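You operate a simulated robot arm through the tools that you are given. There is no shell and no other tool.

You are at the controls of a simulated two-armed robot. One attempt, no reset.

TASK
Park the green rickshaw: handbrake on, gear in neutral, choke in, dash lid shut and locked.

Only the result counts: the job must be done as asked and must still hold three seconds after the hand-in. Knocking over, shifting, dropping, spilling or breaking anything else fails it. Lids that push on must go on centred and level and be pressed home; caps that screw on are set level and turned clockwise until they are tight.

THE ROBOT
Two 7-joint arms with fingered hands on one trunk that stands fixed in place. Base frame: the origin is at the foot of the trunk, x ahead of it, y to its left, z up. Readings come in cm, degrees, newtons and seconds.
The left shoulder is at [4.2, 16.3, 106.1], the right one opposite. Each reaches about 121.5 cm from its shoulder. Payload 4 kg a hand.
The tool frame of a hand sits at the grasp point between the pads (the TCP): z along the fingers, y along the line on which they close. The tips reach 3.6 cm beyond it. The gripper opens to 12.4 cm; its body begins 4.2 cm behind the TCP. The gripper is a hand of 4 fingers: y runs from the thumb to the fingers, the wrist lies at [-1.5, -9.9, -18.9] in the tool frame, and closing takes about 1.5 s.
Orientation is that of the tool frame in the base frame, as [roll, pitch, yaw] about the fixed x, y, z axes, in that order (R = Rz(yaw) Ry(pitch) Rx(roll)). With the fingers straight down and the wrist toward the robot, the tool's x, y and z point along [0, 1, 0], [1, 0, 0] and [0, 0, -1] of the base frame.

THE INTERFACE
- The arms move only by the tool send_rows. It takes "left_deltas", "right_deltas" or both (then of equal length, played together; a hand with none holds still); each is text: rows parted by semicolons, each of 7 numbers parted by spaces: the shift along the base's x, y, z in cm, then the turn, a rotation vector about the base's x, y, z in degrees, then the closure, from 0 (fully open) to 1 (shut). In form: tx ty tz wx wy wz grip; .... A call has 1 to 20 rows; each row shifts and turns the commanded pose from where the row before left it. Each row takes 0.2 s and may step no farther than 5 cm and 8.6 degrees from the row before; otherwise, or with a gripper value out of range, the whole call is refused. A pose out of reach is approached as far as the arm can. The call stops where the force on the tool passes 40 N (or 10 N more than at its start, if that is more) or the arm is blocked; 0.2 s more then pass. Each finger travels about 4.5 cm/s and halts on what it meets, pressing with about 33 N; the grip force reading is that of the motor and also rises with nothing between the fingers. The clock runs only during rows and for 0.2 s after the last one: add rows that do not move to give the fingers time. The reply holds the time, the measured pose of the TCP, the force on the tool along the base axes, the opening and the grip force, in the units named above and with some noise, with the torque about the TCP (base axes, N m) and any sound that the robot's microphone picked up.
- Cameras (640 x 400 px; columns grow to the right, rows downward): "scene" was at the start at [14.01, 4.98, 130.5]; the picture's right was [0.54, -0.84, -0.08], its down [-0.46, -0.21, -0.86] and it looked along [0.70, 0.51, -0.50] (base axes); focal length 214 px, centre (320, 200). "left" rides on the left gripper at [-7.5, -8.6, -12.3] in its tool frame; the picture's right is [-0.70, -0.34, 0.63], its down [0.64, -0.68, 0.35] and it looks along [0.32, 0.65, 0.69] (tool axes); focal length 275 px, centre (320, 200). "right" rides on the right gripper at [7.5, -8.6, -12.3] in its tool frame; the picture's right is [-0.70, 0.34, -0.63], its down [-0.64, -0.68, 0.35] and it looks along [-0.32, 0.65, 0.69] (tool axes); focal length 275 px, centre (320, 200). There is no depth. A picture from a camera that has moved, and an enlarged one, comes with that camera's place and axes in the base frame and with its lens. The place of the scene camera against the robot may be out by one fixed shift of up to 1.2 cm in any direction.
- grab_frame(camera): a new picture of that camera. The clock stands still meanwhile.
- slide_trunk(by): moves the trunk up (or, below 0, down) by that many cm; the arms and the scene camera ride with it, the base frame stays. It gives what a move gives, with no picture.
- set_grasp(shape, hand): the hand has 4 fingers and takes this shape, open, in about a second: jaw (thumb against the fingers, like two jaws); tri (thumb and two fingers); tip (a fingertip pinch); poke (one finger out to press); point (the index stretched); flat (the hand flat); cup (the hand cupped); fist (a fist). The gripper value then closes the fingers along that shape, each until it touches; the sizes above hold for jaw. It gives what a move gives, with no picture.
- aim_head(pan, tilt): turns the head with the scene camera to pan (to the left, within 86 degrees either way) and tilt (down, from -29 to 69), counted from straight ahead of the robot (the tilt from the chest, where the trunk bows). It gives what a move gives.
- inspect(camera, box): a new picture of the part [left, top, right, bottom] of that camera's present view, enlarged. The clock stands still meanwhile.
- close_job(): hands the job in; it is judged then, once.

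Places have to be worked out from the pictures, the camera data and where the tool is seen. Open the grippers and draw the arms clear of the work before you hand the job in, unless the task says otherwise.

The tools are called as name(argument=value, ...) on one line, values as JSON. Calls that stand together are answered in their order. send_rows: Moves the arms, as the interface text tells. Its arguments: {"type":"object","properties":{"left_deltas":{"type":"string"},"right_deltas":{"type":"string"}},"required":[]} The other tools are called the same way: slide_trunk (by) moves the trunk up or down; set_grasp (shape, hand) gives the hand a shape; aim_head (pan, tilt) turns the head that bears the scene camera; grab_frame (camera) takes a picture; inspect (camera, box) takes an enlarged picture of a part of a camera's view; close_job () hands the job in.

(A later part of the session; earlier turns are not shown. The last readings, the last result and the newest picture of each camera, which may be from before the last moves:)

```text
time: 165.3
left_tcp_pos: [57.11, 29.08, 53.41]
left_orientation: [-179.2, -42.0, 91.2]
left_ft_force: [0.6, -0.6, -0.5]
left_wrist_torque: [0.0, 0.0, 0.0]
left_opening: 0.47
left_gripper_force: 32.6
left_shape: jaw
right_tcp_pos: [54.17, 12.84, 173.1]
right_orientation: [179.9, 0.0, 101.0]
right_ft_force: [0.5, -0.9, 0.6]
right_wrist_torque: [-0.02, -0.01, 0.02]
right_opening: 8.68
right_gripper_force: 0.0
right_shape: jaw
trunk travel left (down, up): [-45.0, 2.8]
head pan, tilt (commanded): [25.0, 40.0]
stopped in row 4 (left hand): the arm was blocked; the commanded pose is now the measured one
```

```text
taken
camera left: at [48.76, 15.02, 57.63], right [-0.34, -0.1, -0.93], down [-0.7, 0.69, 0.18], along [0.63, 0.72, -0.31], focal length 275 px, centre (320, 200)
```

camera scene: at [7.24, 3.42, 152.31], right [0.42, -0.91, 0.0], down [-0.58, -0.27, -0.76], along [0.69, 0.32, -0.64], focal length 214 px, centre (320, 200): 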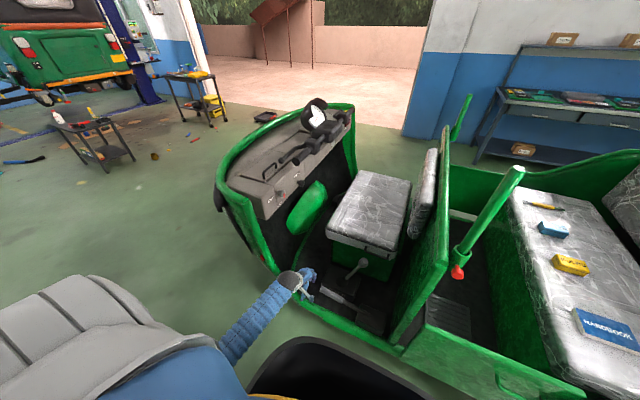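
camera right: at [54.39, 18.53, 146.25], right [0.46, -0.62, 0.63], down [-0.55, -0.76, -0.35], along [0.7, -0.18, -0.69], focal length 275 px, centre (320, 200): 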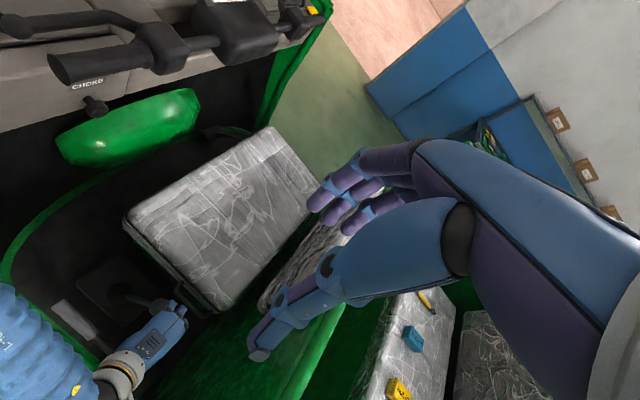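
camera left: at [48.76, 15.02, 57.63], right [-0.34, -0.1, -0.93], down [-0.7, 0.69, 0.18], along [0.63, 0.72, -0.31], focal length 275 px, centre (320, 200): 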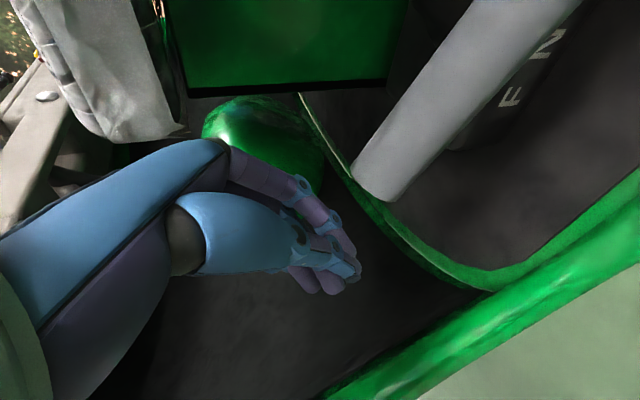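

The hand slipped off the end of the grip; as I tilt the hand, something blocks the arm from following in −y. I'll look at the whole arm.

grab_frame(camera="scene")

inspect(camera="scene", box=[200, 180, 440, 400])

```text
taken
camera scene: at [7.2, 3.46, 152.45], right [0.42, -0.91, 0.0], down [-0.58, -0.27, -0.76], along [0.69, 0.32, -0.64], focal length 214 px, centre (320, 200)
```

scene: 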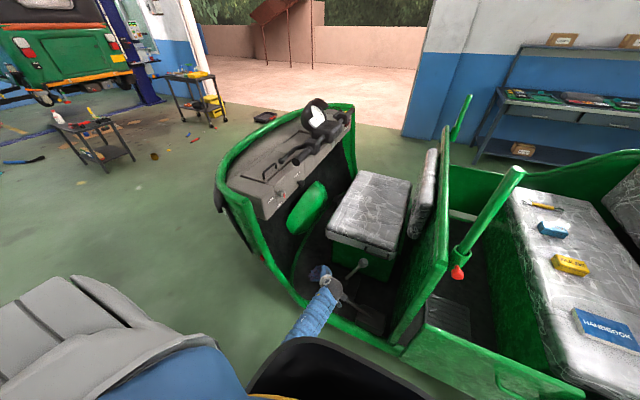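

```text
1.82 times, centred on (320, 290) of scene
camera zoom: at [7.2, 3.46, 152.45], right [0.42, -0.91, 0.0], down [-0.58, -0.27, -0.76], along [0.69, 0.32, -0.64], focal length 390 px, centre (320, 36)
```

zoom: 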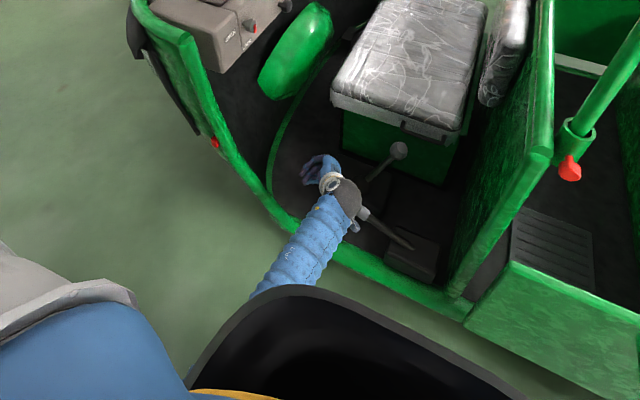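

The wrist/forearm was probably meeting my own torso as the hand tilted. I'll bring the hand back to straight-down and regrasp, then lift without tilting.

send_rows(left_deltas="0 0.5 1.5 -7 0 0 0.8; 0 0.5 1.5 -7 0 0 0.5; 0 0.3 1 -7 0 0 0.5; 0 0 1 -7 0 0 0.5; 0 0 1 -7 0 0 0.5; 0 0 1 -7 0 0 0.5")

grab_frame(camera="left")

inspect(camera="scene", box=[260, 210, 420, 340])

```text
time: 166.7
left_tcp_pos: [57.15, 30.17, 60.44]
left_orientation: [-178.6, 0.2, 90.8]
left_ft_force: [0.0, -0.2, -0.1]
left_wrist_torque: [0.01, 0.01, -0.04]
left_opening: 6.2
left_gripper_force: 0.0
left_shape: jaw
right_tcp_pos: [54.25, 12.81, 172.98]
right_orientation: [179.9, -0.1, 101.1]
right_ft_force: [-0.1, 0.6, 0.7]
right_wrist_torque: [0.03, 0.01, 0.02]
right_opening: 8.66
right_gripper_force: 0.0
right_shape: jaw
trunk travel left (down, up): [-45.0, 2.8]
head pan, tilt (commanded): [25.0, 40.0]
```

```text
taken
camera left: at [48.85, 22.52, 72.93], right [-0.34, -0.7, -0.62], down [-0.7, 0.63, -0.33], along [0.63, 0.32, -0.71], focal length 275 px, centre (320, 200)
```

left: 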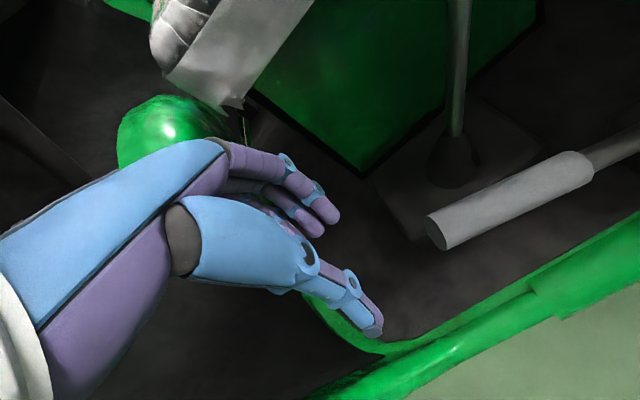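

```text
3.08 times, centred on (340, 275) of scene
camera zoom: at [7.19, 3.51, 152.32], right [0.42, -0.91, 0.0], down [-0.58, -0.27, -0.76], along [0.69, 0.32, -0.64], focal length 660 px, centre (258, -31)
```

zoom: 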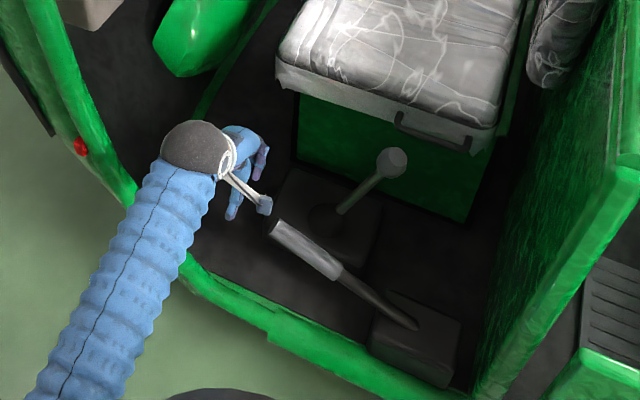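

The lever is now at about 29° (it started at 13°). I'll regrasp with the hand straight down and pull further.

send_rows(left_deltas="0.1 -4.6 0 0 0 0 0.5; 0.1 -4.6 0 0 0 0 0.5; 0 0 -3 0 0 0 0.5; 0 0 -3 0 0 0 0.5; 0 0 -2.5 0 0 0 0.5; 0 0 -2 0 0 0 0.5")

grab_frame(camera="left")

```text
time: 168.1
left_tcp_pos: [57.06, 20.83, 49.75]
left_orientation: [-178.5, 0.1, 90.8]
left_ft_force: [-0.2, 0.4, 1.1]
left_wrist_torque: [-0.02, 0.02, 0.03]
left_opening: 6.18
left_gripper_force: 0.1
left_shape: jaw
right_tcp_pos: [54.09, 12.74, 172.88]
right_orientation: [179.9, -0.1, 100.9]
right_ft_force: [-0.2, -0.8, -0.2]
right_wrist_torque: [-0.04, -0.02, 0.03]
right_opening: 8.68
right_gripper_force: 0.0
right_shape: jaw
trunk travel left (down, up): [-45.0, 2.8]
head pan, tilt (commanded): [25.0, 40.0]
```

```text
taken
camera left: at [48.92, 13.31, 62.31], right [-0.34, -0.7, -0.62], down [-0.7, 0.63, -0.33], along [0.63, 0.32, -0.71], focal length 275 px, centre (320, 200)
```

left: 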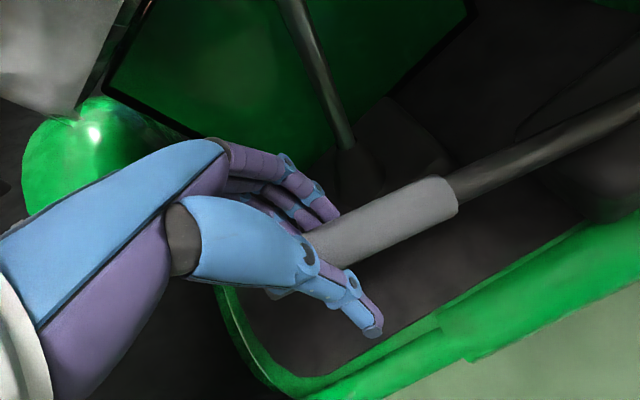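

send_rows(left_deltas="0 0 0 0 0 0 0.75; 0 0 0 0 0 0 1; 0 0 0 0 0 0 1; 0 0 0 0 0 0 1; 0 -0.64 1.15 0 0 0 1; 0 -0.75 1.12 0 0 0 1; 0 -0.79 1.08 0 0 0 1")

grab_frame(camera="left")

```text
time: 169.7
left_tcp_pos: [57.11, 18.88, 53.13]
left_orientation: [-178.7, 0.0, 90.9]
left_ft_force: [-9.7, 8.9, 2.3]
left_wrist_torque: [0.52, -0.21, 0.28]
left_opening: 3.31
left_gripper_force: 32.9
left_shape: jaw
right_tcp_pos: [54.01, 12.83, 173.03]
right_orientation: [179.9, -0.1, 101.0]
right_ft_force: [0.1, 0.4, 0.7]
right_wrist_torque: [0.0, 0.01, 0.0]
right_opening: 8.66
right_gripper_force: 0.0
right_shape: jaw
trunk travel left (down, up): [-45.0, 2.8]
head pan, tilt (commanded): [25.0, 40.0]
```

```text
taken
camera left: at [48.83, 11.18, 65.7], right [-0.34, -0.7, -0.62], down [-0.7, 0.63, -0.33], along [0.63, 0.32, -0.71], focal length 275 px, centre (320, 200)
```

left: 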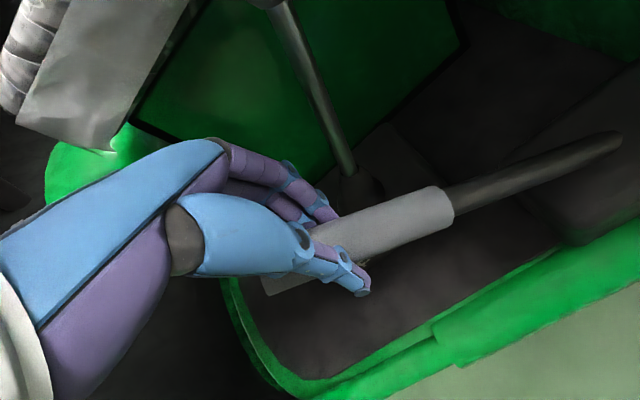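

It keeps rising with little force (now about 38°). Continuing.

send_rows(left_deltas="0 -0.86 1.03 0 0 0 1; 0 -0.91 0.99 0 0 0 1; 0 -0.95 0.93 0 0 0 1")

grab_frame(camera="left")

inspect(camera="scene", box=[260, 210, 420, 340])

```text
time: 170.5
left_tcp_pos: [57.01, 17.29, 55.59]
left_orientation: [-178.1, -0.7, 91.0]
left_ft_force: [-10.5, -10.2, -19.4]
left_wrist_torque: [0.19, -0.01, -0.02]
left_opening: 3.22
left_gripper_force: 32.8
left_shape: jaw
right_tcp_pos: [54.26, 12.69, 172.71]
right_orientation: [180.0, -0.3, 101.0]
right_ft_force: [-0.2, -0.2, 0.0]
right_wrist_torque: [-0.01, -0.01, 0.02]
right_opening: 8.66
right_gripper_force: 0.0
right_shape: jaw
trunk travel left (down, up): [-45.0, 2.8]
head pan, tilt (commanded): [25.0, 40.0]
```

```text
taken
camera left: at [48.91, 9.39, 68.01], right [-0.35, -0.69, -0.63], down [-0.7, 0.64, -0.31], along [0.62, 0.33, -0.71], focal length 275 px, centre (320, 200)
```

left: 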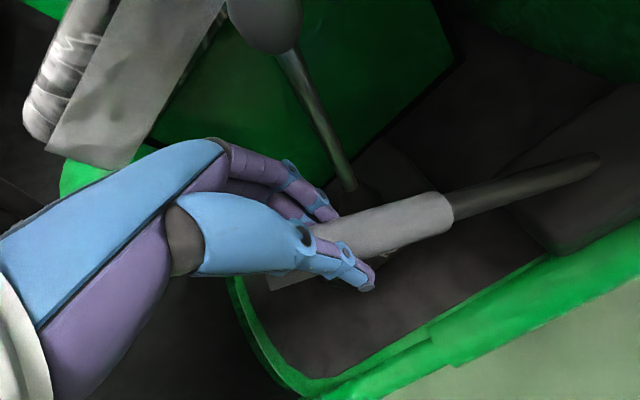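

```text
3.08 times, centred on (340, 275) of scene
camera zoom: at [7.36, 3.39, 152.21], right [0.42, -0.91, 0.0], down [-0.59, -0.27, -0.76], along [0.69, 0.32, -0.65], focal length 660 px, centre (258, -31)
```

zoom: 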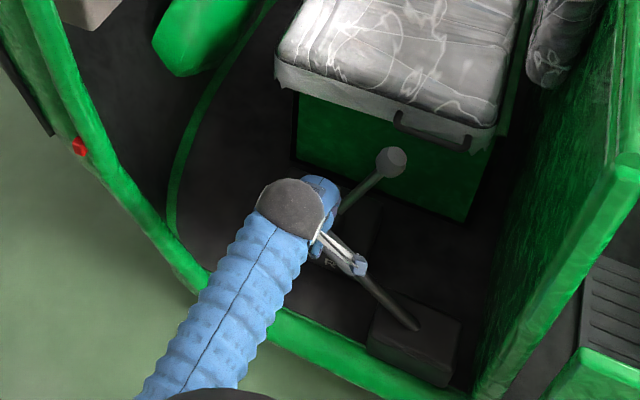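

The force is rising again as the arm nears my torso, at about 44°. I'll release and check whether the lever holds there.

send_rows(left_deltas="0 0 0 0 0 0 0.7; 0 0 0 0 0 0 0.5; 0 0 0 0 0 0 0.5; 0 0 2 0 0 0 0.5; 0 0 2.5 0 0 0 0.5; 0 2 2.5 0 0 0 0.5; 0 3 1 0 0 0 0.5; 0 3 0 0 0 0 0.5")

grab_frame(camera="left")

inspect(camera="scene", box=[260, 210, 420, 340])

```text
time: 172.3
left_tcp_pos: [57.3, 23.74, 64.15]
left_orientation: [-178.6, 0.2, 90.8]
left_ft_force: [0.5, 0.5, -0.4]
left_wrist_torque: [0.0, 0.0, 0.03]
left_opening: 6.23
left_gripper_force: 0.0
left_shape: jaw
right_tcp_pos: [54.14, 12.78, 173.01]
right_orientation: [179.9, -0.2, 101.0]
right_ft_force: [0.9, -0.6, 0.7]
right_wrist_torque: [-0.03, 0.0, 0.01]
right_opening: 8.69
right_gripper_force: 0.1
right_shape: jaw
trunk travel left (down, up): [-45.0, 2.8]
head pan, tilt (commanded): [25.0, 40.0]
```

```text
taken
camera left: at [49.05, 16.19, 76.71], right [-0.34, -0.7, -0.62], down [-0.7, 0.63, -0.33], along [0.63, 0.32, -0.71], focal length 275 px, centre (320, 200)
```

left: 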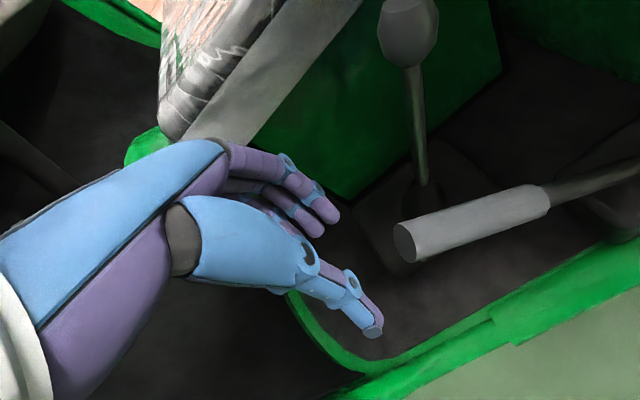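

```text
3.08 times, centred on (340, 275) of scene
camera zoom: at [7.21, 3.52, 152.32], right [0.42, -0.91, 0.0], down [-0.58, -0.27, -0.76], along [0.69, 0.32, -0.64], focal length 660 px, centre (258, -31)
```

zoom: 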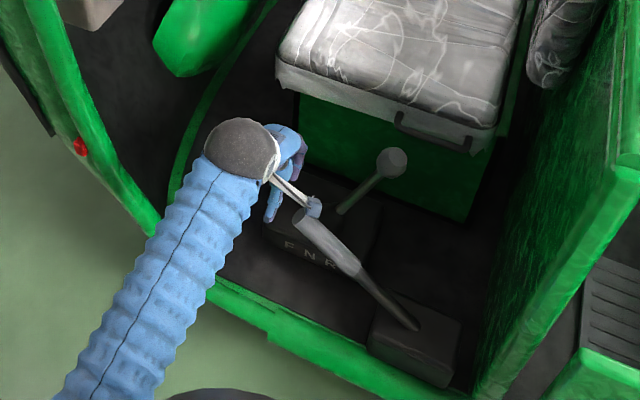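

The lever holds at about 43°. To make sure it's fully on, I'll regrasp nearer its end with the hand yawed so the arm stays clear of my torso, and pull to its stop.

send_rows(left_deltas="0 0 0 0 0 -8 0.5; 0 0 0 0 0 -8 0.5; 0 0 0 0 0 -8 0.5; 0 -2.4 -2 0 0 0 0.5; 0 -2.4 -2 0 0 0 0.5; 0 0 -2 0 0 0 0.5; 0 0 -1.5 0 0 0 0.5")

grab_frame(camera="left")

inspect(camera="scene", box=[260, 210, 420, 340])

```text
time: 173.9
left_tcp_pos: [57.11, 19.08, 56.64]
left_orientation: [-178.4, 0.2, 66.8]
left_ft_force: [0.2, 0.6, 0.7]
left_wrist_torque: [0.0, -0.04, 0.0]
left_opening: 6.18
left_gripper_force: 0.1
left_shape: jaw
right_tcp_pos: [54.05, 12.86, 173.01]
right_orientation: [179.9, 0.0, 101.0]
right_ft_force: [0.5, -0.3, 0.3]
right_wrist_torque: [0.02, 0.02, -0.02]
right_opening: 8.63
right_gripper_force: 0.0
right_shape: jaw
trunk travel left (down, up): [-45.0, 2.8]
head pan, tilt (commanded): [25.0, 40.0]
```

```text
taken
camera left: at [46.54, 15.5, 69.2], right [-0.6, -0.5, -0.62], down [-0.38, 0.86, -0.33], along [0.7, 0.04, -0.71], focal length 275 px, centre (320, 200)
```

left: 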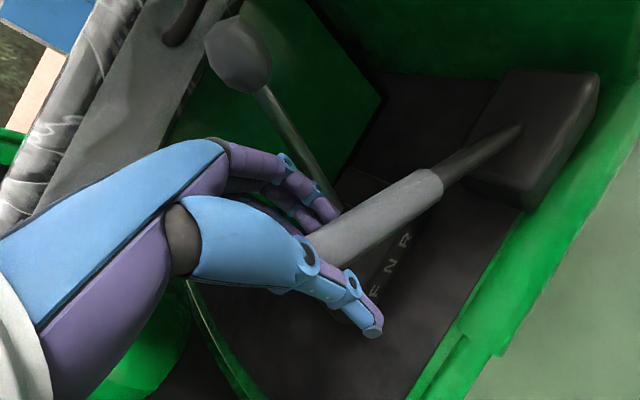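

```text
3.08 times, centred on (340, 275) of scene
camera zoom: at [7.21, 3.44, 152.32], right [0.42, -0.91, 0.0], down [-0.58, -0.27, -0.76], along [0.69, 0.32, -0.64], focal length 660 px, centre (258, -31)
```

zoom: 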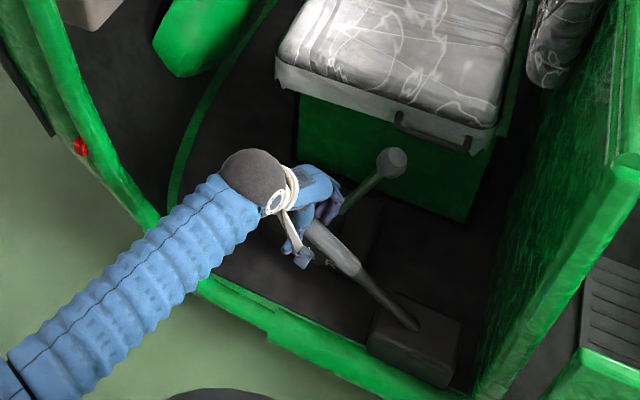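

send_rows(left_deltas="0 0 0 0 0 0 0.75; 0 0 0 0 0 0 1; 0 0 0 0 0 0 1; 0 0 0 0 0 0 1; 0 -1.06 1.01 0 0 0 1; 0 -1.09 1 0 0 0 1")

grab_frame(camera="left")

```text
time: 175.3
left_tcp_pos: [57.16, 17.18, 58.75]
left_orientation: [-178.6, 0.0, 66.9]
left_ft_force: [-11.4, 13.1, 9.3]
left_wrist_torque: [0.37, -0.29, 0.37]
left_opening: 3.98
left_gripper_force: 33.0
left_shape: jaw
right_tcp_pos: [54.01, 12.92, 173.05]
right_orientation: [179.9, -0.1, 101.0]
right_ft_force: [-0.5, -0.1, -0.4]
right_wrist_torque: [0.02, -0.04, 0.03]
right_opening: 8.65
right_gripper_force: 0.0
right_shape: jaw
trunk travel left (down, up): [-45.0, 2.8]
head pan, tilt (commanded): [25.0, 40.0]
```

```text
taken
camera left: at [46.5, 13.41, 71.2], right [-0.6, -0.5, -0.62], down [-0.38, 0.86, -0.33], along [0.7, 0.04, -0.71], focal length 275 px, centre (320, 200)
```

left: 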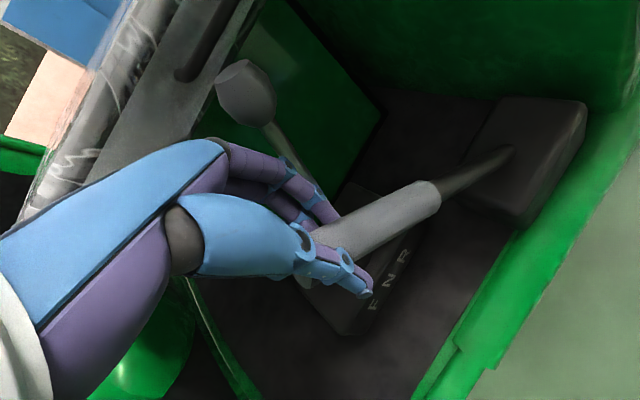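

send_rows(left_deltas="0 -1.0 1.0 0 0 0 1; 0 -1.1 0.95 0 0 0 1; 0 -1.15 0.9 0 0 0 1")

grab_frame(camera="left")

inspect(camera="scene", box=[260, 210, 420, 340])

```text
time: 176.1
left_tcp_pos: [57.18, 13.61, 61.29]
left_orientation: [-178.5, 0.1, 66.9]
left_ft_force: [-12.8, 8.3, -1.4]
left_wrist_torque: [0.4, -0.27, 0.34]
left_opening: 3.87
left_gripper_force: 33.0
left_shape: jaw
right_tcp_pos: [54.16, 12.84, 172.91]
right_orientation: [179.8, -0.1, 101.0]
right_ft_force: [0.1, 0.1, -0.6]
right_wrist_torque: [0.02, -0.02, 0.02]
right_opening: 8.65
right_gripper_force: 0.0
right_shape: jaw
trunk travel left (down, up): [-45.0, 2.8]
head pan, tilt (commanded): [25.0, 40.0]
```

```text
taken
camera left: at [46.62, 10.08, 73.87], right [-0.6, -0.5, -0.62], down [-0.38, 0.86, -0.33], along [0.7, 0.04, -0.71], focal length 275 px, centre (320, 200)
```

left: 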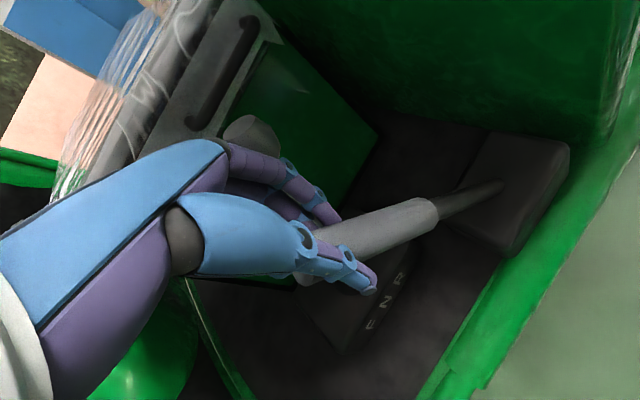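

```text
3.08 times, centred on (340, 275) of scene
camera zoom: at [7.16, 3.51, 152.3], right [0.42, -0.91, 0.0], down [-0.58, -0.27, -0.76], along [0.69, 0.32, -0.64], focal length 660 px, centre (258, -31)
```

zoom: 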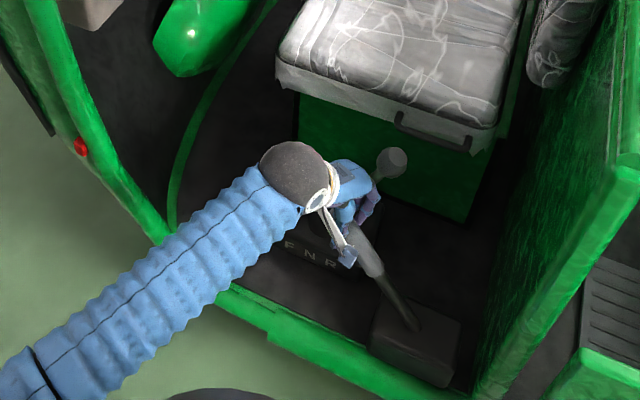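

Now about 58° with the lever still moving freely. I'll try a little further to find the stop.

send_rows(left_deltas="0 -1.2 0.8 0 0 0 1; 0 -1.25 0.7 0 0 0 1")

grab_frame(camera="left")

```text
time: 176.7
left_tcp_pos: [57.32, 11.18, 63.01]
left_orientation: [-178.6, 0.1, 66.7]
left_ft_force: [0.2, 0.3, 0.4]
left_wrist_torque: [0.03, -0.01, -0.02]
left_opening: 1.49
left_gripper_force: 33.1
left_shape: jaw
right_tcp_pos: [54.12, 12.76, 172.93]
right_orientation: [179.9, -0.1, 101.0]
right_ft_force: [-0.4, 0.6, 0.0]
right_wrist_torque: [0.01, 0.01, 0.03]
right_opening: 8.65
right_gripper_force: 0.0
right_shape: jaw
trunk travel left (down, up): [-45.0, 2.8]
head pan, tilt (commanded): [25.0, 40.0]
```

```text
taken
camera left: at [46.66, 7.57, 75.49], right [-0.6, -0.5, -0.62], down [-0.38, 0.86, -0.33], along [0.7, 0.04, -0.71], focal length 275 px, centre (320, 200)
```

left: 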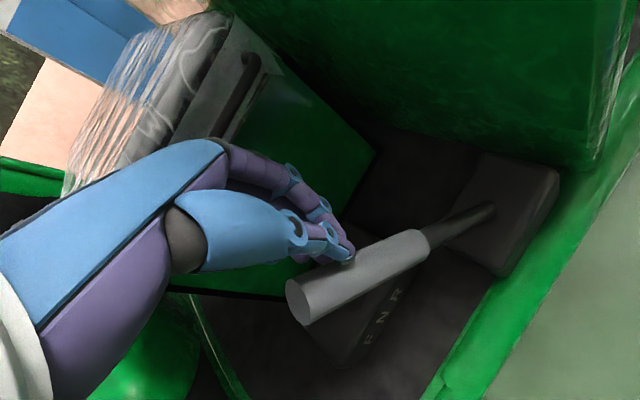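

The grip slipped off as the lever reached its stop: it now stands at about 56° and holds by itself, so the handbrake is on. Next the gear: knob now measured at [69.6, 9.8, 61.6]. I'll lift the closed hand, pass over to the −y side of the knob, and look.

send_rows(left_deltas="0 0 3 0 0 0 1; 0 0 3.5 0 0 0 1; 0 0 3.5 0 0 0 1; 2 -1.5 0 0 0 0 1; 2 -1.5 0 0 0 0 1; 2 -1.5 0 0 0 0 1; 2 -1.5 0 0 0 0 1; 2 -1.5 0 0 0 0 1")

grab_frame(camera="left")

inspect(camera="scene", box=[260, 180, 440, 340])

```text
time: 178.5
left_tcp_pos: [67.05, 3.9, 73.19]
left_orientation: [-178.5, 0.1, 66.7]
left_ft_force: [-0.2, 0.3, 0.2]
left_wrist_torque: [-0.02, 0.01, 0.0]
left_opening: 1.48
left_gripper_force: 32.4
left_shape: jaw
right_tcp_pos: [54.19, 12.86, 172.97]
right_orientation: [179.9, -0.1, 101.1]
right_ft_force: [0.0, -0.6, 0.1]
right_wrist_torque: [0.03, 0.0, -0.01]
right_opening: 8.66
right_gripper_force: 0.1
right_shape: jaw
trunk travel left (down, up): [-45.0, 2.8]
head pan, tilt (commanded): [25.0, 40.0]
```

```text
taken
camera left: at [56.46, 0.18, 85.71], right [-0.6, -0.5, -0.62], down [-0.38, 0.86, -0.33], along [0.7, 0.04, -0.71], focal length 275 px, centre (320, 200)
```

left: 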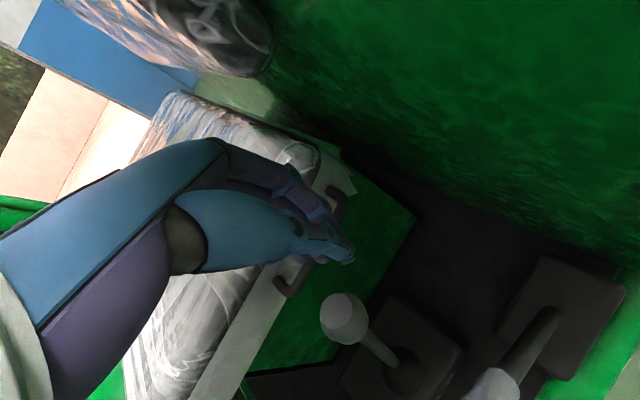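

```text
2.50 times, centred on (350, 260) of scene
camera zoom: at [7.24, 3.42, 152.32], right [0.42, -0.91, 0.0], down [-0.58, -0.27, -0.76], along [0.69, 0.32, -0.64], focal length 536 px, centre (245, 50)
```

zoom: 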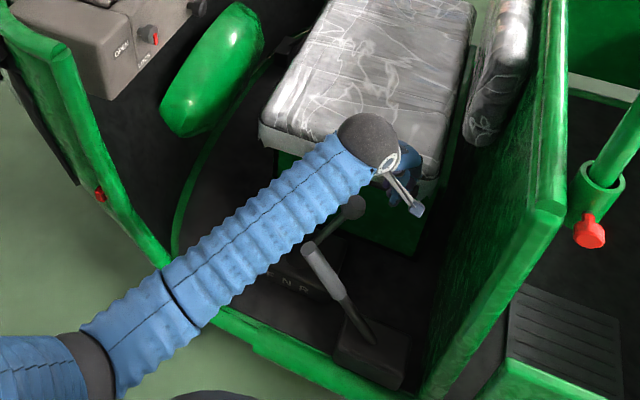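

The hand is on the −y side above knob level, and the handbrake still stands upright. I'll lower it beside the knob.

send_rows(left_deltas="0.2 -0.3 -2.7 0 0 0 1; 0.2 -0.3 -2.7 0 0 0 1; 0.2 -0.2 -2.7 0 0 0 1; 0.2 0 -2.5 0 0 0 1")

grab_frame(left="left", camera="left")

inspect(camera="scene", box=[260, 180, 440, 340])

```text
time: 179.4
left_tcp_pos: [67.64, 2.86, 65.04]
left_orientation: [-178.9, 0.3, 66.5]
left_ft_force: [-25.8, 3.5, 15.8]
left_wrist_torque: [0.03, -1.01, 0.3]
left_opening: 1.39
left_gripper_force: 32.6
left_shape: jaw
right_tcp_pos: [53.78, 12.82, 173.12]
right_orientation: [179.8, -0.2, 101.0]
right_ft_force: [-0.5, 1.0, -0.5]
right_wrist_torque: [-0.01, -0.01, 0.0]
right_opening: 8.66
right_gripper_force: 0.0
right_shape: jaw
trunk travel left (down, up): [-45.0, 2.8]
head pan, tilt (commanded): [25.0, 40.0]
stopped in row 4 (left hand): the force on the tool passed its limit at 61 N (the readings are from after the stop); the commanded pose is now the measured one
```

```text
taken
camera left: at [56.95, -0.71, 77.52], right [-0.6, -0.5, -0.62], down [-0.38, 0.86, -0.34], along [0.71, 0.03, -0.71], focal length 275 px, centre (320, 200)
```

left: 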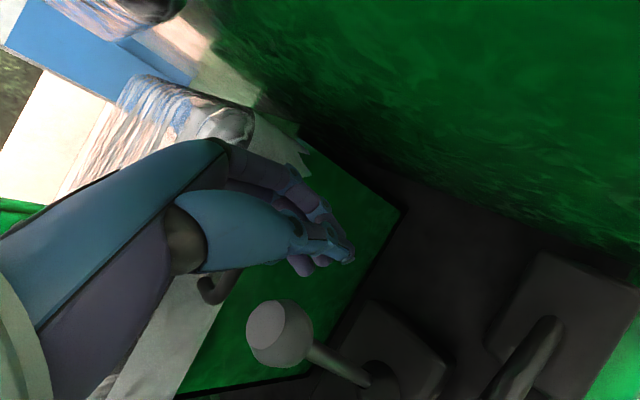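

```text
2.50 times, centred on (350, 260) of scene
camera zoom: at [6.86, 3.47, 152.34], right [0.42, -0.91, 0.0], down [-0.58, -0.27, -0.77], along [0.69, 0.32, -0.64], focal length 536 px, centre (245, 50)
```

zoom: 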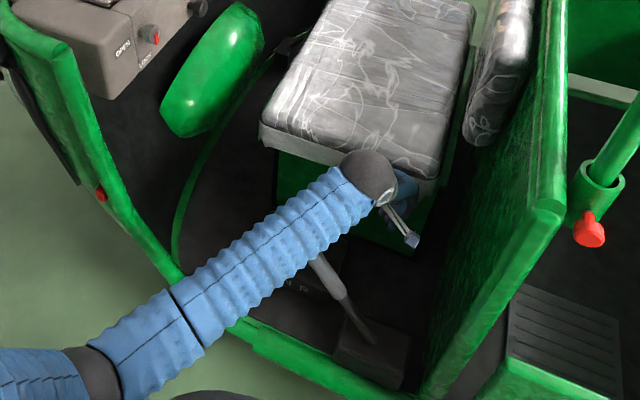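

The knuckles met the seat handle. I'll lift off and tilt the hand so the knuckles lean back toward me, then try again.

send_rows(left_deltas="-0.8 0 2 0 0 0 1; -0.7 0 2.5 0 0 0 1; 0 0 0.3 -2.5 -5.73 0 1; 0 0 0.3 -2.5 -5.73 0 1; 0 0 0.3 -2.5 -5.73 0 1; 0 0 0.3 -2.5 -5.73 0 1; 0 0 0 -1.2 -2.9 0 1")

grab_frame(camera="left")

inspect(camera="scene", box=[260, 180, 440, 340])

```text
time: 181.0
left_tcp_pos: [66.34, 2.95, 70.62]
left_orientation: [152.9, 0.3, 66.5]
left_ft_force: [0.4, 0.8, 0.1]
left_wrist_torque: [0.04, -0.01, 0.04]
left_opening: 1.45
left_gripper_force: 33.2
left_shape: jaw
right_tcp_pos: [54.1, 12.81, 172.96]
right_orientation: [179.9, -0.2, 101.0]
right_ft_force: [0.9, 0.4, 0.8]
right_wrist_torque: [-0.01, 0.01, 0.01]
right_opening: 8.67
right_gripper_force: 0.0
right_shape: jaw
trunk travel left (down, up): [-45.0, 2.8]
head pan, tilt (commanded): [25.0, 40.0]
```

```text
taken
camera left: at [51.14, 1.31, 77.7], right [-0.29, -0.64, -0.71], down [-0.16, 0.77, -0.62], along [0.94, -0.07, -0.32], focal length 275 px, centre (320, 200)
```

left: 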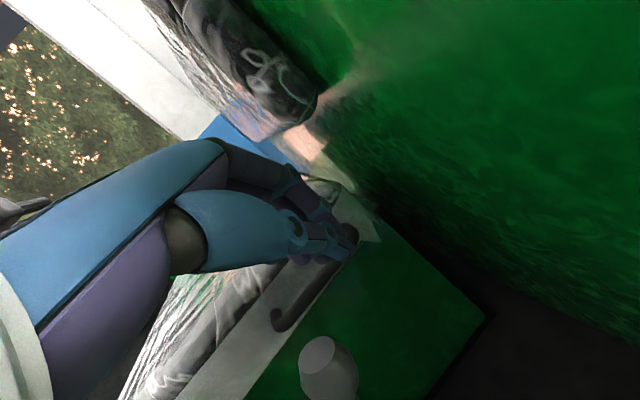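

```text
2.50 times, centred on (350, 260) of scene
camera zoom: at [7.19, 3.45, 152.32], right [0.42, -0.91, 0.0], down [-0.58, -0.27, -0.76], along [0.69, 0.32, -0.64], focal length 536 px, centre (245, 50)
```

zoom: 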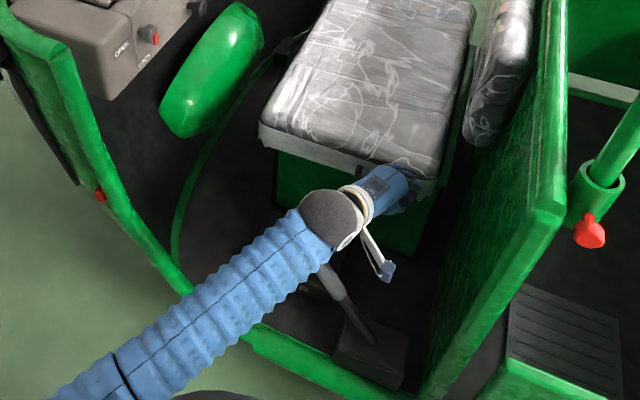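

send_rows(left_deltas="0.2 0 -1.9 0 0 0 1; 0.2 0 -1.9 0 0 0 1; 0.2 0 -1.9 0 0 0 1; 0.2 0 -1.9 0 0 0 1")

grab_frame(camera="left")

inspect(camera="scene", box=[300, 200, 440, 320])

```text
time: 182.0
left_tcp_pos: [67.17, 3.05, 62.92]
left_orientation: [153.0, 0.3, 66.5]
left_ft_force: [-0.7, -0.3, -0.5]
left_wrist_torque: [-0.02, -0.01, 0.01]
left_opening: 1.45
left_gripper_force: 32.8
left_shape: jaw
right_tcp_pos: [54.3, 12.79, 172.98]
right_orientation: [179.9, -0.1, 100.9]
right_ft_force: [0.0, -0.6, -0.8]
right_wrist_torque: [0.01, -0.02, 0.01]
right_opening: 8.64
right_gripper_force: 0.0
right_shape: jaw
trunk travel left (down, up): [-45.0, 2.8]
head pan, tilt (commanded): [25.0, 40.0]
```

```text
taken
camera left: at [52.0, 1.4, 70.07], right [-0.29, -0.64, -0.71], down [-0.16, 0.77, -0.62], along [0.94, -0.07, -0.32], focal length 275 px, centre (320, 200)
```

left: 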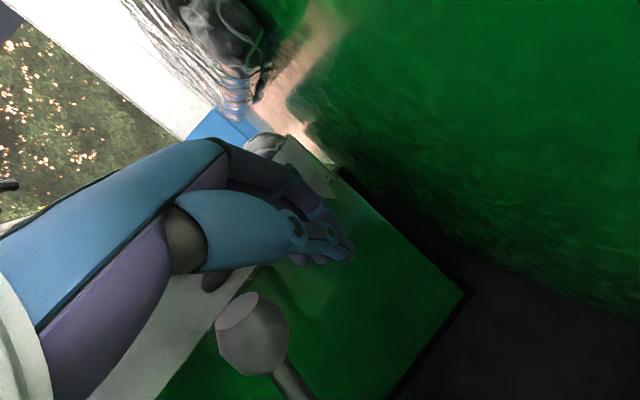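

```text
3.33 times, centred on (370, 260) of scene
camera zoom: at [7.22, 3.46, 152.31], right [0.42, -0.91, 0.0], down [-0.58, -0.27, -0.76], along [0.69, 0.32, -0.64], focal length 715 px, centre (153, 0)
```

zoom: 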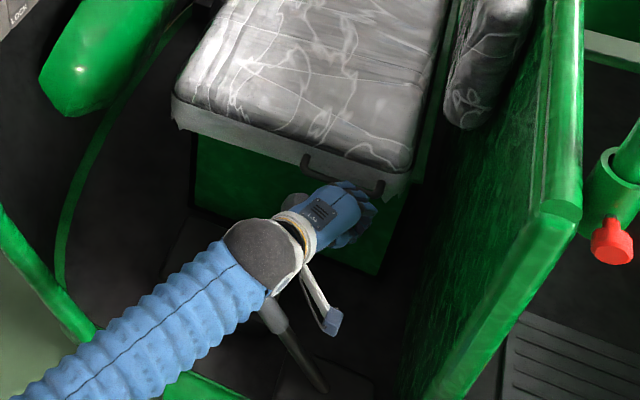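

Clear of the handle now. I'll push in +y and watch the knob move.

send_rows(left_deltas="0 0.8 0 0 0 0 1; 0 0.8 0 0 0 0 1; 0 0.8 0.1 0 0 0 1; 0 0.8 0.15 0 0 0 1; 0 0.8 0.2 0 0 0 1")

grab_frame(camera="left")

inspect(camera="scene", box=[300, 200, 440, 320])

```text
time: 183.2
left_tcp_pos: [67.08, 7.04, 63.39]
left_orientation: [153.1, 0.3, 66.5]
left_ft_force: [1.4, -3.5, -0.1]
left_wrist_torque: [-0.05, -0.01, -0.12]
left_opening: 1.44
left_gripper_force: 33.7
left_shape: jaw
right_tcp_pos: [54.14, 12.68, 172.97]
right_orientation: [179.9, -0.2, 101.0]
right_ft_force: [-0.1, -0.8, -0.2]
right_wrist_torque: [-0.01, 0.01, 0.01]
right_opening: 8.65
right_gripper_force: 0.0
right_shape: jaw
trunk travel left (down, up): [-45.0, 2.8]
head pan, tilt (commanded): [25.0, 40.0]
```

```text
taken
camera left: at [51.92, 5.3, 70.5], right [-0.29, -0.64, -0.71], down [-0.16, 0.77, -0.62], along [0.94, -0.07, -0.32], focal length 275 px, centre (320, 200)
```

left: 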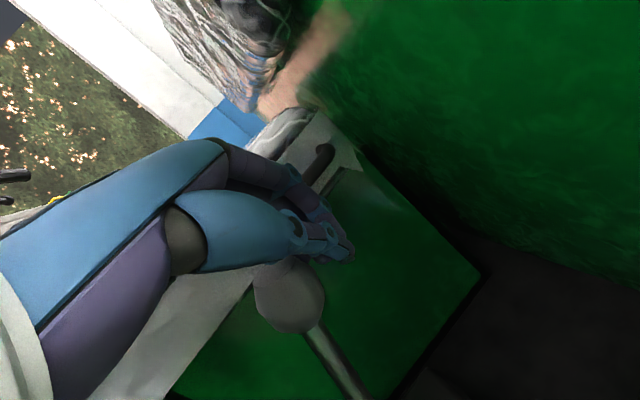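

```text
3.33 times, centred on (370, 260) of scene
camera zoom: at [7.2, 3.44, 152.32], right [0.42, -0.91, 0.0], down [-0.58, -0.27, -0.76], along [0.69, 0.32, -0.64], focal length 715 px, centre (153, 0)
```

zoom: 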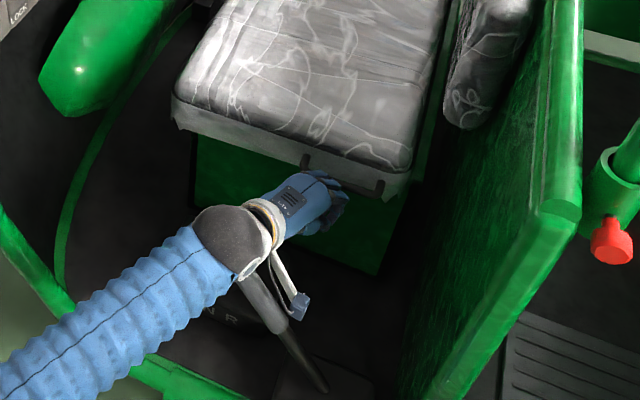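

Contact made and the knob is moving with very little force. Continuing to push.

send_rows(left_deltas="0 1 0.3 0 0 0 1; 0 1 0.25 0 0 0 1; 0 1 0.25 0 0 0 1; 0 1 0.2 0 0 0 1; 0 1 0.2 0 0 0 1")

grab_frame(camera="left")

inspect(camera="scene", box=[280, 190, 420, 310])

```text
time: 184.4
left_tcp_pos: [67.19, 11.92, 64.6]
left_orientation: [153.0, 0.3, 66.5]
left_ft_force: [-0.2, -0.7, 0.7]
left_wrist_torque: [0.05, -0.03, -0.03]
left_opening: 1.46
left_gripper_force: 33.2
left_shape: jaw
right_tcp_pos: [54.12, 12.85, 173.08]
right_orientation: [179.9, -0.1, 100.9]
right_ft_force: [0.5, -0.4, -0.3]
right_wrist_torque: [0.01, 0.0, 0.01]
right_opening: 8.64
right_gripper_force: 0.1
right_shape: jaw
trunk travel left (down, up): [-45.0, 2.8]
head pan, tilt (commanded): [25.0, 40.0]
```

```text
taken
camera left: at [51.95, 10.22, 71.78], right [-0.29, -0.64, -0.71], down [-0.16, 0.77, -0.62], along [0.94, -0.07, -0.32], focal length 275 px, centre (320, 200)
```

left: 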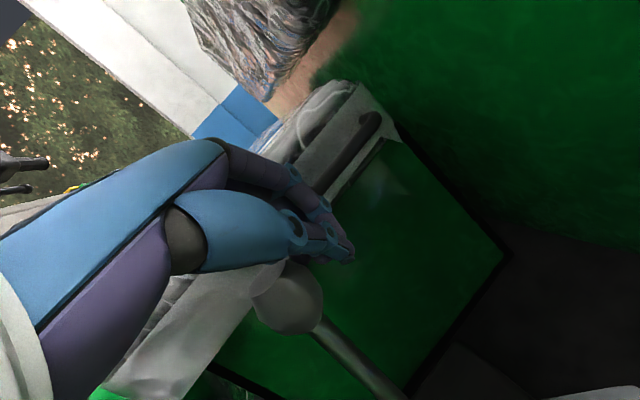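

```text
3.33 times, centred on (350, 250) of scene
camera zoom: at [7.2, 3.48, 152.31], right [0.42, -0.91, 0.0], down [-0.58, -0.27, -0.76], along [0.69, 0.32, -0.64], focal length 715 px, centre (220, 33)
```

zoom: 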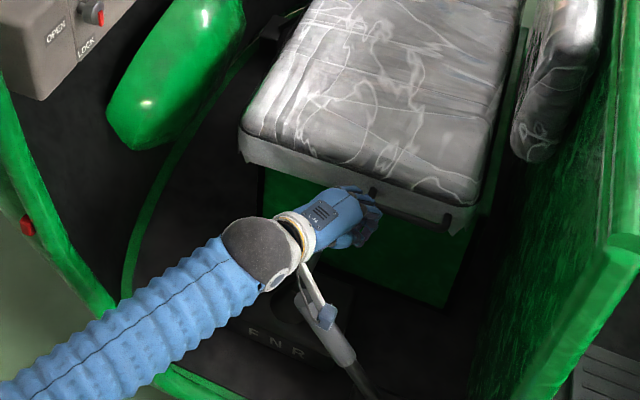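

The lever is following; knob now about y≈15.5, roughly 9° short of upright. Continuing in smaller steps.

send_rows(left_deltas="0 0.8 0.1 0 0 0 1; 0 0.8 0.1 0 0 0 1; 0 0.6 0.05 0 0 0 1")

grab_frame(camera="left")

inspect(camera="scene", box=[280, 190, 420, 310])

```text
time: 185.2
left_tcp_pos: [67.23, 14.23, 65.07]
left_orientation: [153.0, 0.3, 66.5]
left_ft_force: [-0.1, -0.2, -0.1]
left_wrist_torque: [-0.02, 0.0, 0.0]
left_opening: 1.47
left_gripper_force: 32.9
left_shape: jaw
right_tcp_pos: [54.04, 12.8, 172.89]
right_orientation: [179.9, -0.1, 101.0]
right_ft_force: [0.4, -0.2, 1.5]
right_wrist_torque: [0.0, -0.01, 0.0]
right_opening: 8.67
right_gripper_force: 0.0
right_shape: jaw
trunk travel left (down, up): [-45.0, 2.8]
head pan, tilt (commanded): [25.0, 40.0]
```

```text
taken
camera left: at [51.97, 12.51, 72.09], right [-0.29, -0.64, -0.71], down [-0.16, 0.77, -0.62], along [0.94, -0.07, -0.32], focal length 275 px, centre (320, 200)
```

left: 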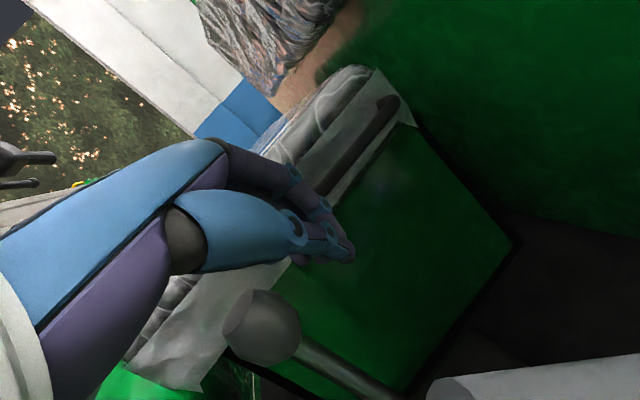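

```text
3.33 times, centred on (350, 250) of scene
camera zoom: at [7.2, 3.48, 152.32], right [0.42, -0.91, 0.0], down [-0.58, -0.27, -0.76], along [0.69, 0.32, -0.64], focal length 715 px, centre (220, 33)
```

zoom: 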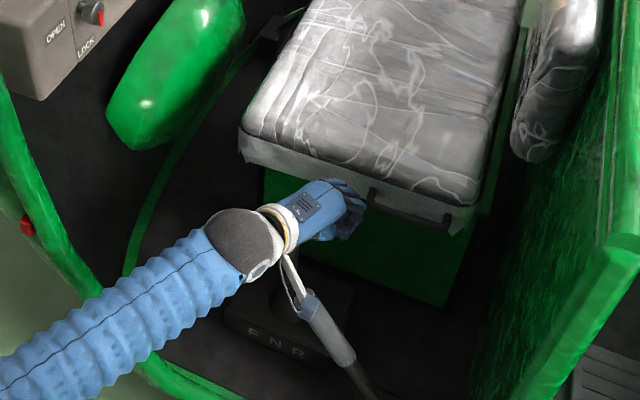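

The lever snapped ahead on its own into the upright N position (knob at y≈20.5). I'll retreat the hand upward and check.

send_rows(left_deltas="-0.3 -1 2 0 0 0 1; -0.3 -0.5 3 0 0 0 1; -0.4 0 4 0 0 0 1; -0.4 0 4 0 0 0 1; -0.4 0 4 0 0 0 1")

grab_frame(camera="left")

inspect(camera="scene", box=[280, 190, 420, 330])

```text
time: 186.4
left_tcp_pos: [65.4, 12.47, 81.85]
left_orientation: [153.0, 0.3, 66.5]
left_ft_force: [-0.4, -0.2, -0.3]
left_wrist_torque: [0.03, 0.02, 0.02]
left_opening: 1.47
left_gripper_force: 33.4
left_shape: jaw
right_tcp_pos: [54.11, 12.83, 172.99]
right_orientation: [179.9, -0.1, 100.9]
right_ft_force: [-0.9, -0.3, 0.5]
right_wrist_torque: [0.01, 0.02, 0.0]
right_opening: 8.67
right_gripper_force: 0.1
right_shape: jaw
trunk travel left (down, up): [-45.0, 2.8]
head pan, tilt (commanded): [25.0, 40.0]
```

```text
taken
camera left: at [50.24, 10.91, 88.79], right [-0.29, -0.64, -0.71], down [-0.16, 0.77, -0.62], along [0.94, -0.07, -0.32], focal length 275 px, centre (320, 200)
```

left: 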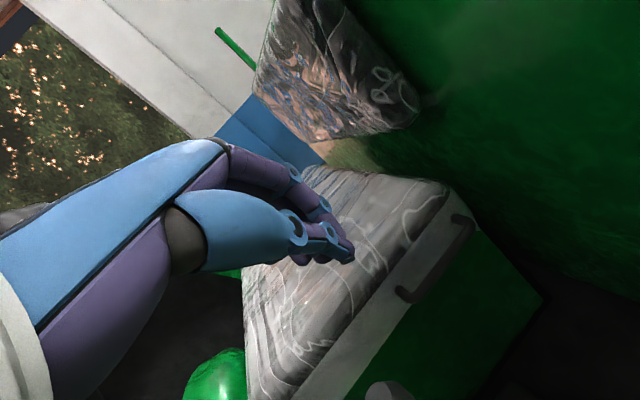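

```text
2.86 times, centred on (350, 260) of scene
camera zoom: at [7.19, 3.47, 152.32], right [0.42, -0.91, 0.0], down [-0.58, -0.27, -0.76], along [0.69, 0.32, -0.64], focal length 613 px, centre (234, 29)
```

zoom: 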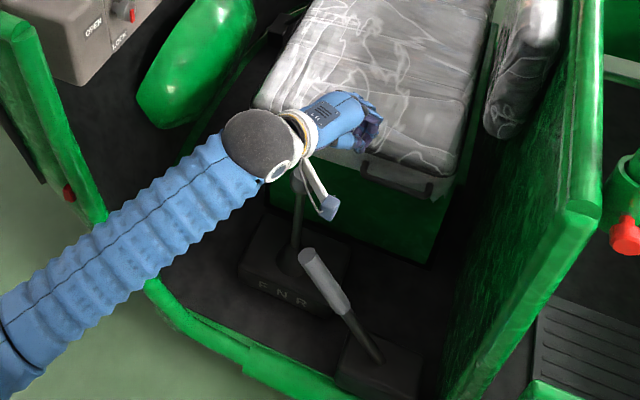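

Gear lever is upright at N and the handbrake stands up. I'll withdraw the left arm the way it came, untilting the hand first.

send_rows(left_deltas="-2 0.3 0.5 2.7 6.2 0 1; -2 0.3 0.5 2.7 6.2 0 1; -2 0.3 0.5 2.7 6.2 0 1; -2 0.3 0.5 2.7 6.2 0 1; -3 1.5 -1.2 0 0 0 0.8; -3 1.5 -1.2 0 0 0 0.6; -3 1.5 -1.2 0 0 0 0.4; -1.5 4 -2 0 0 0 0.3; -1.5 4 -2 0 0 0 0.3; -1.5 4 -2 0 0 0 0.3; -1.5 4 -2 0 0 0 0.3")

grab_frame(camera="scene")

inspect(camera="scene", box=[280, 210, 420, 330])

```text
time: 188.8
left_tcp_pos: [42.42, 34.3, 72.04]
left_orientation: [180.0, 0.2, 66.6]
left_ft_force: [0.2, 0.5, 0.1]
left_wrist_torque: [0.01, -0.02, 0.0]
left_opening: 8.65
left_gripper_force: 0.1
left_shape: jaw
right_tcp_pos: [54.1, 12.86, 172.95]
right_orientation: [179.9, -0.1, 101.1]
right_ft_force: [0.6, -0.2, -1.5]
right_wrist_torque: [-0.01, -0.02, 0.0]
right_opening: 8.67
right_gripper_force: 0.0
right_shape: jaw
trunk travel left (down, up): [-45.0, 2.8]
head pan, tilt (commanded): [25.0, 40.0]
```

```text
taken
camera scene: at [7.16, 3.56, 152.32], right [0.42, -0.91, 0.0], down [-0.58, -0.27, -0.76], along [0.69, 0.32, -0.64], focal length 214 px, centre (320, 200)
```

scene: 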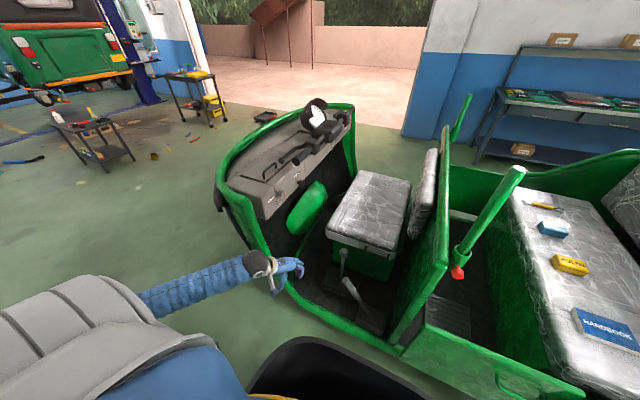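

```text
3.33 times, centred on (350, 270) of scene
camera zoom: at [7.16, 3.56, 152.32], right [0.42, -0.91, 0.0], down [-0.58, -0.27, -0.76], along [0.69, 0.32, -0.64], focal length 715 px, centre (220, -33)
```

zoom: 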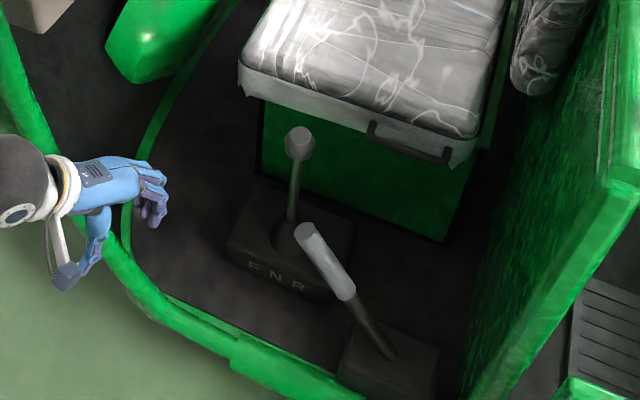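

Gear lever vertical by the N mark, handbrake up. Now I'll re-verify the dash: lid, lock and choke.

inspect(camera="scene", box=[210, 90, 360, 230])

inspect(camera="scene", box=[250, 150, 320, 220])

inspect(camera="scene", box=[420, 90, 640, 390])

```text
2.86 times, centred on (285, 160) of scene
camera zoom: at [7.16, 3.56, 152.32], right [0.42, -0.91, 0.0], down [-0.58, -0.27, -0.76], along [0.69, 0.32, -0.64], focal length 613 px, centre (420, 314)
```

zoom: 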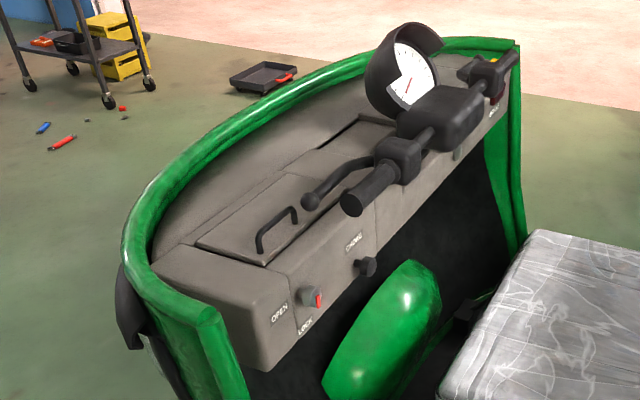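

```text
5.71 times, centred on (285, 185) of scene
camera zoom: at [7.16, 3.56, 152.32], right [0.42, -0.91, 0.0], down [-0.58, -0.27, -0.76], along [0.69, 0.32, -0.64], focal length 1226 px, centre (520, 286)
```

zoom: 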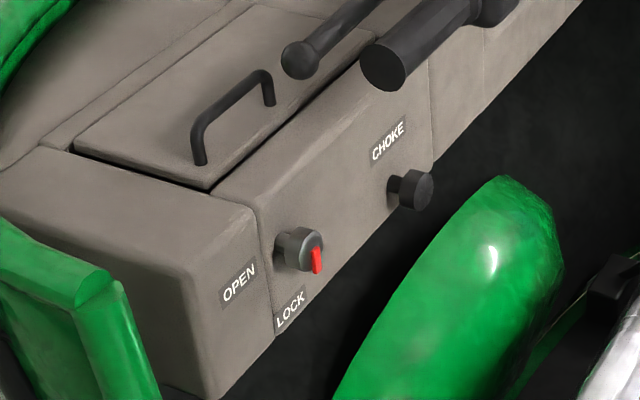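

```text
1.33 times, centred on (530, 240) of scene
camera zoom: at [7.16, 3.56, 152.32], right [0.42, -0.91, 0.0], down [-0.58, -0.27, -0.76], along [0.69, 0.32, -0.64], focal length 286 px, centre (40, 147)
```

zoom: 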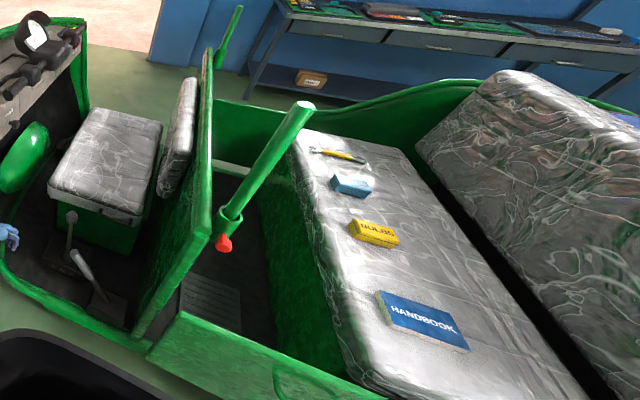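

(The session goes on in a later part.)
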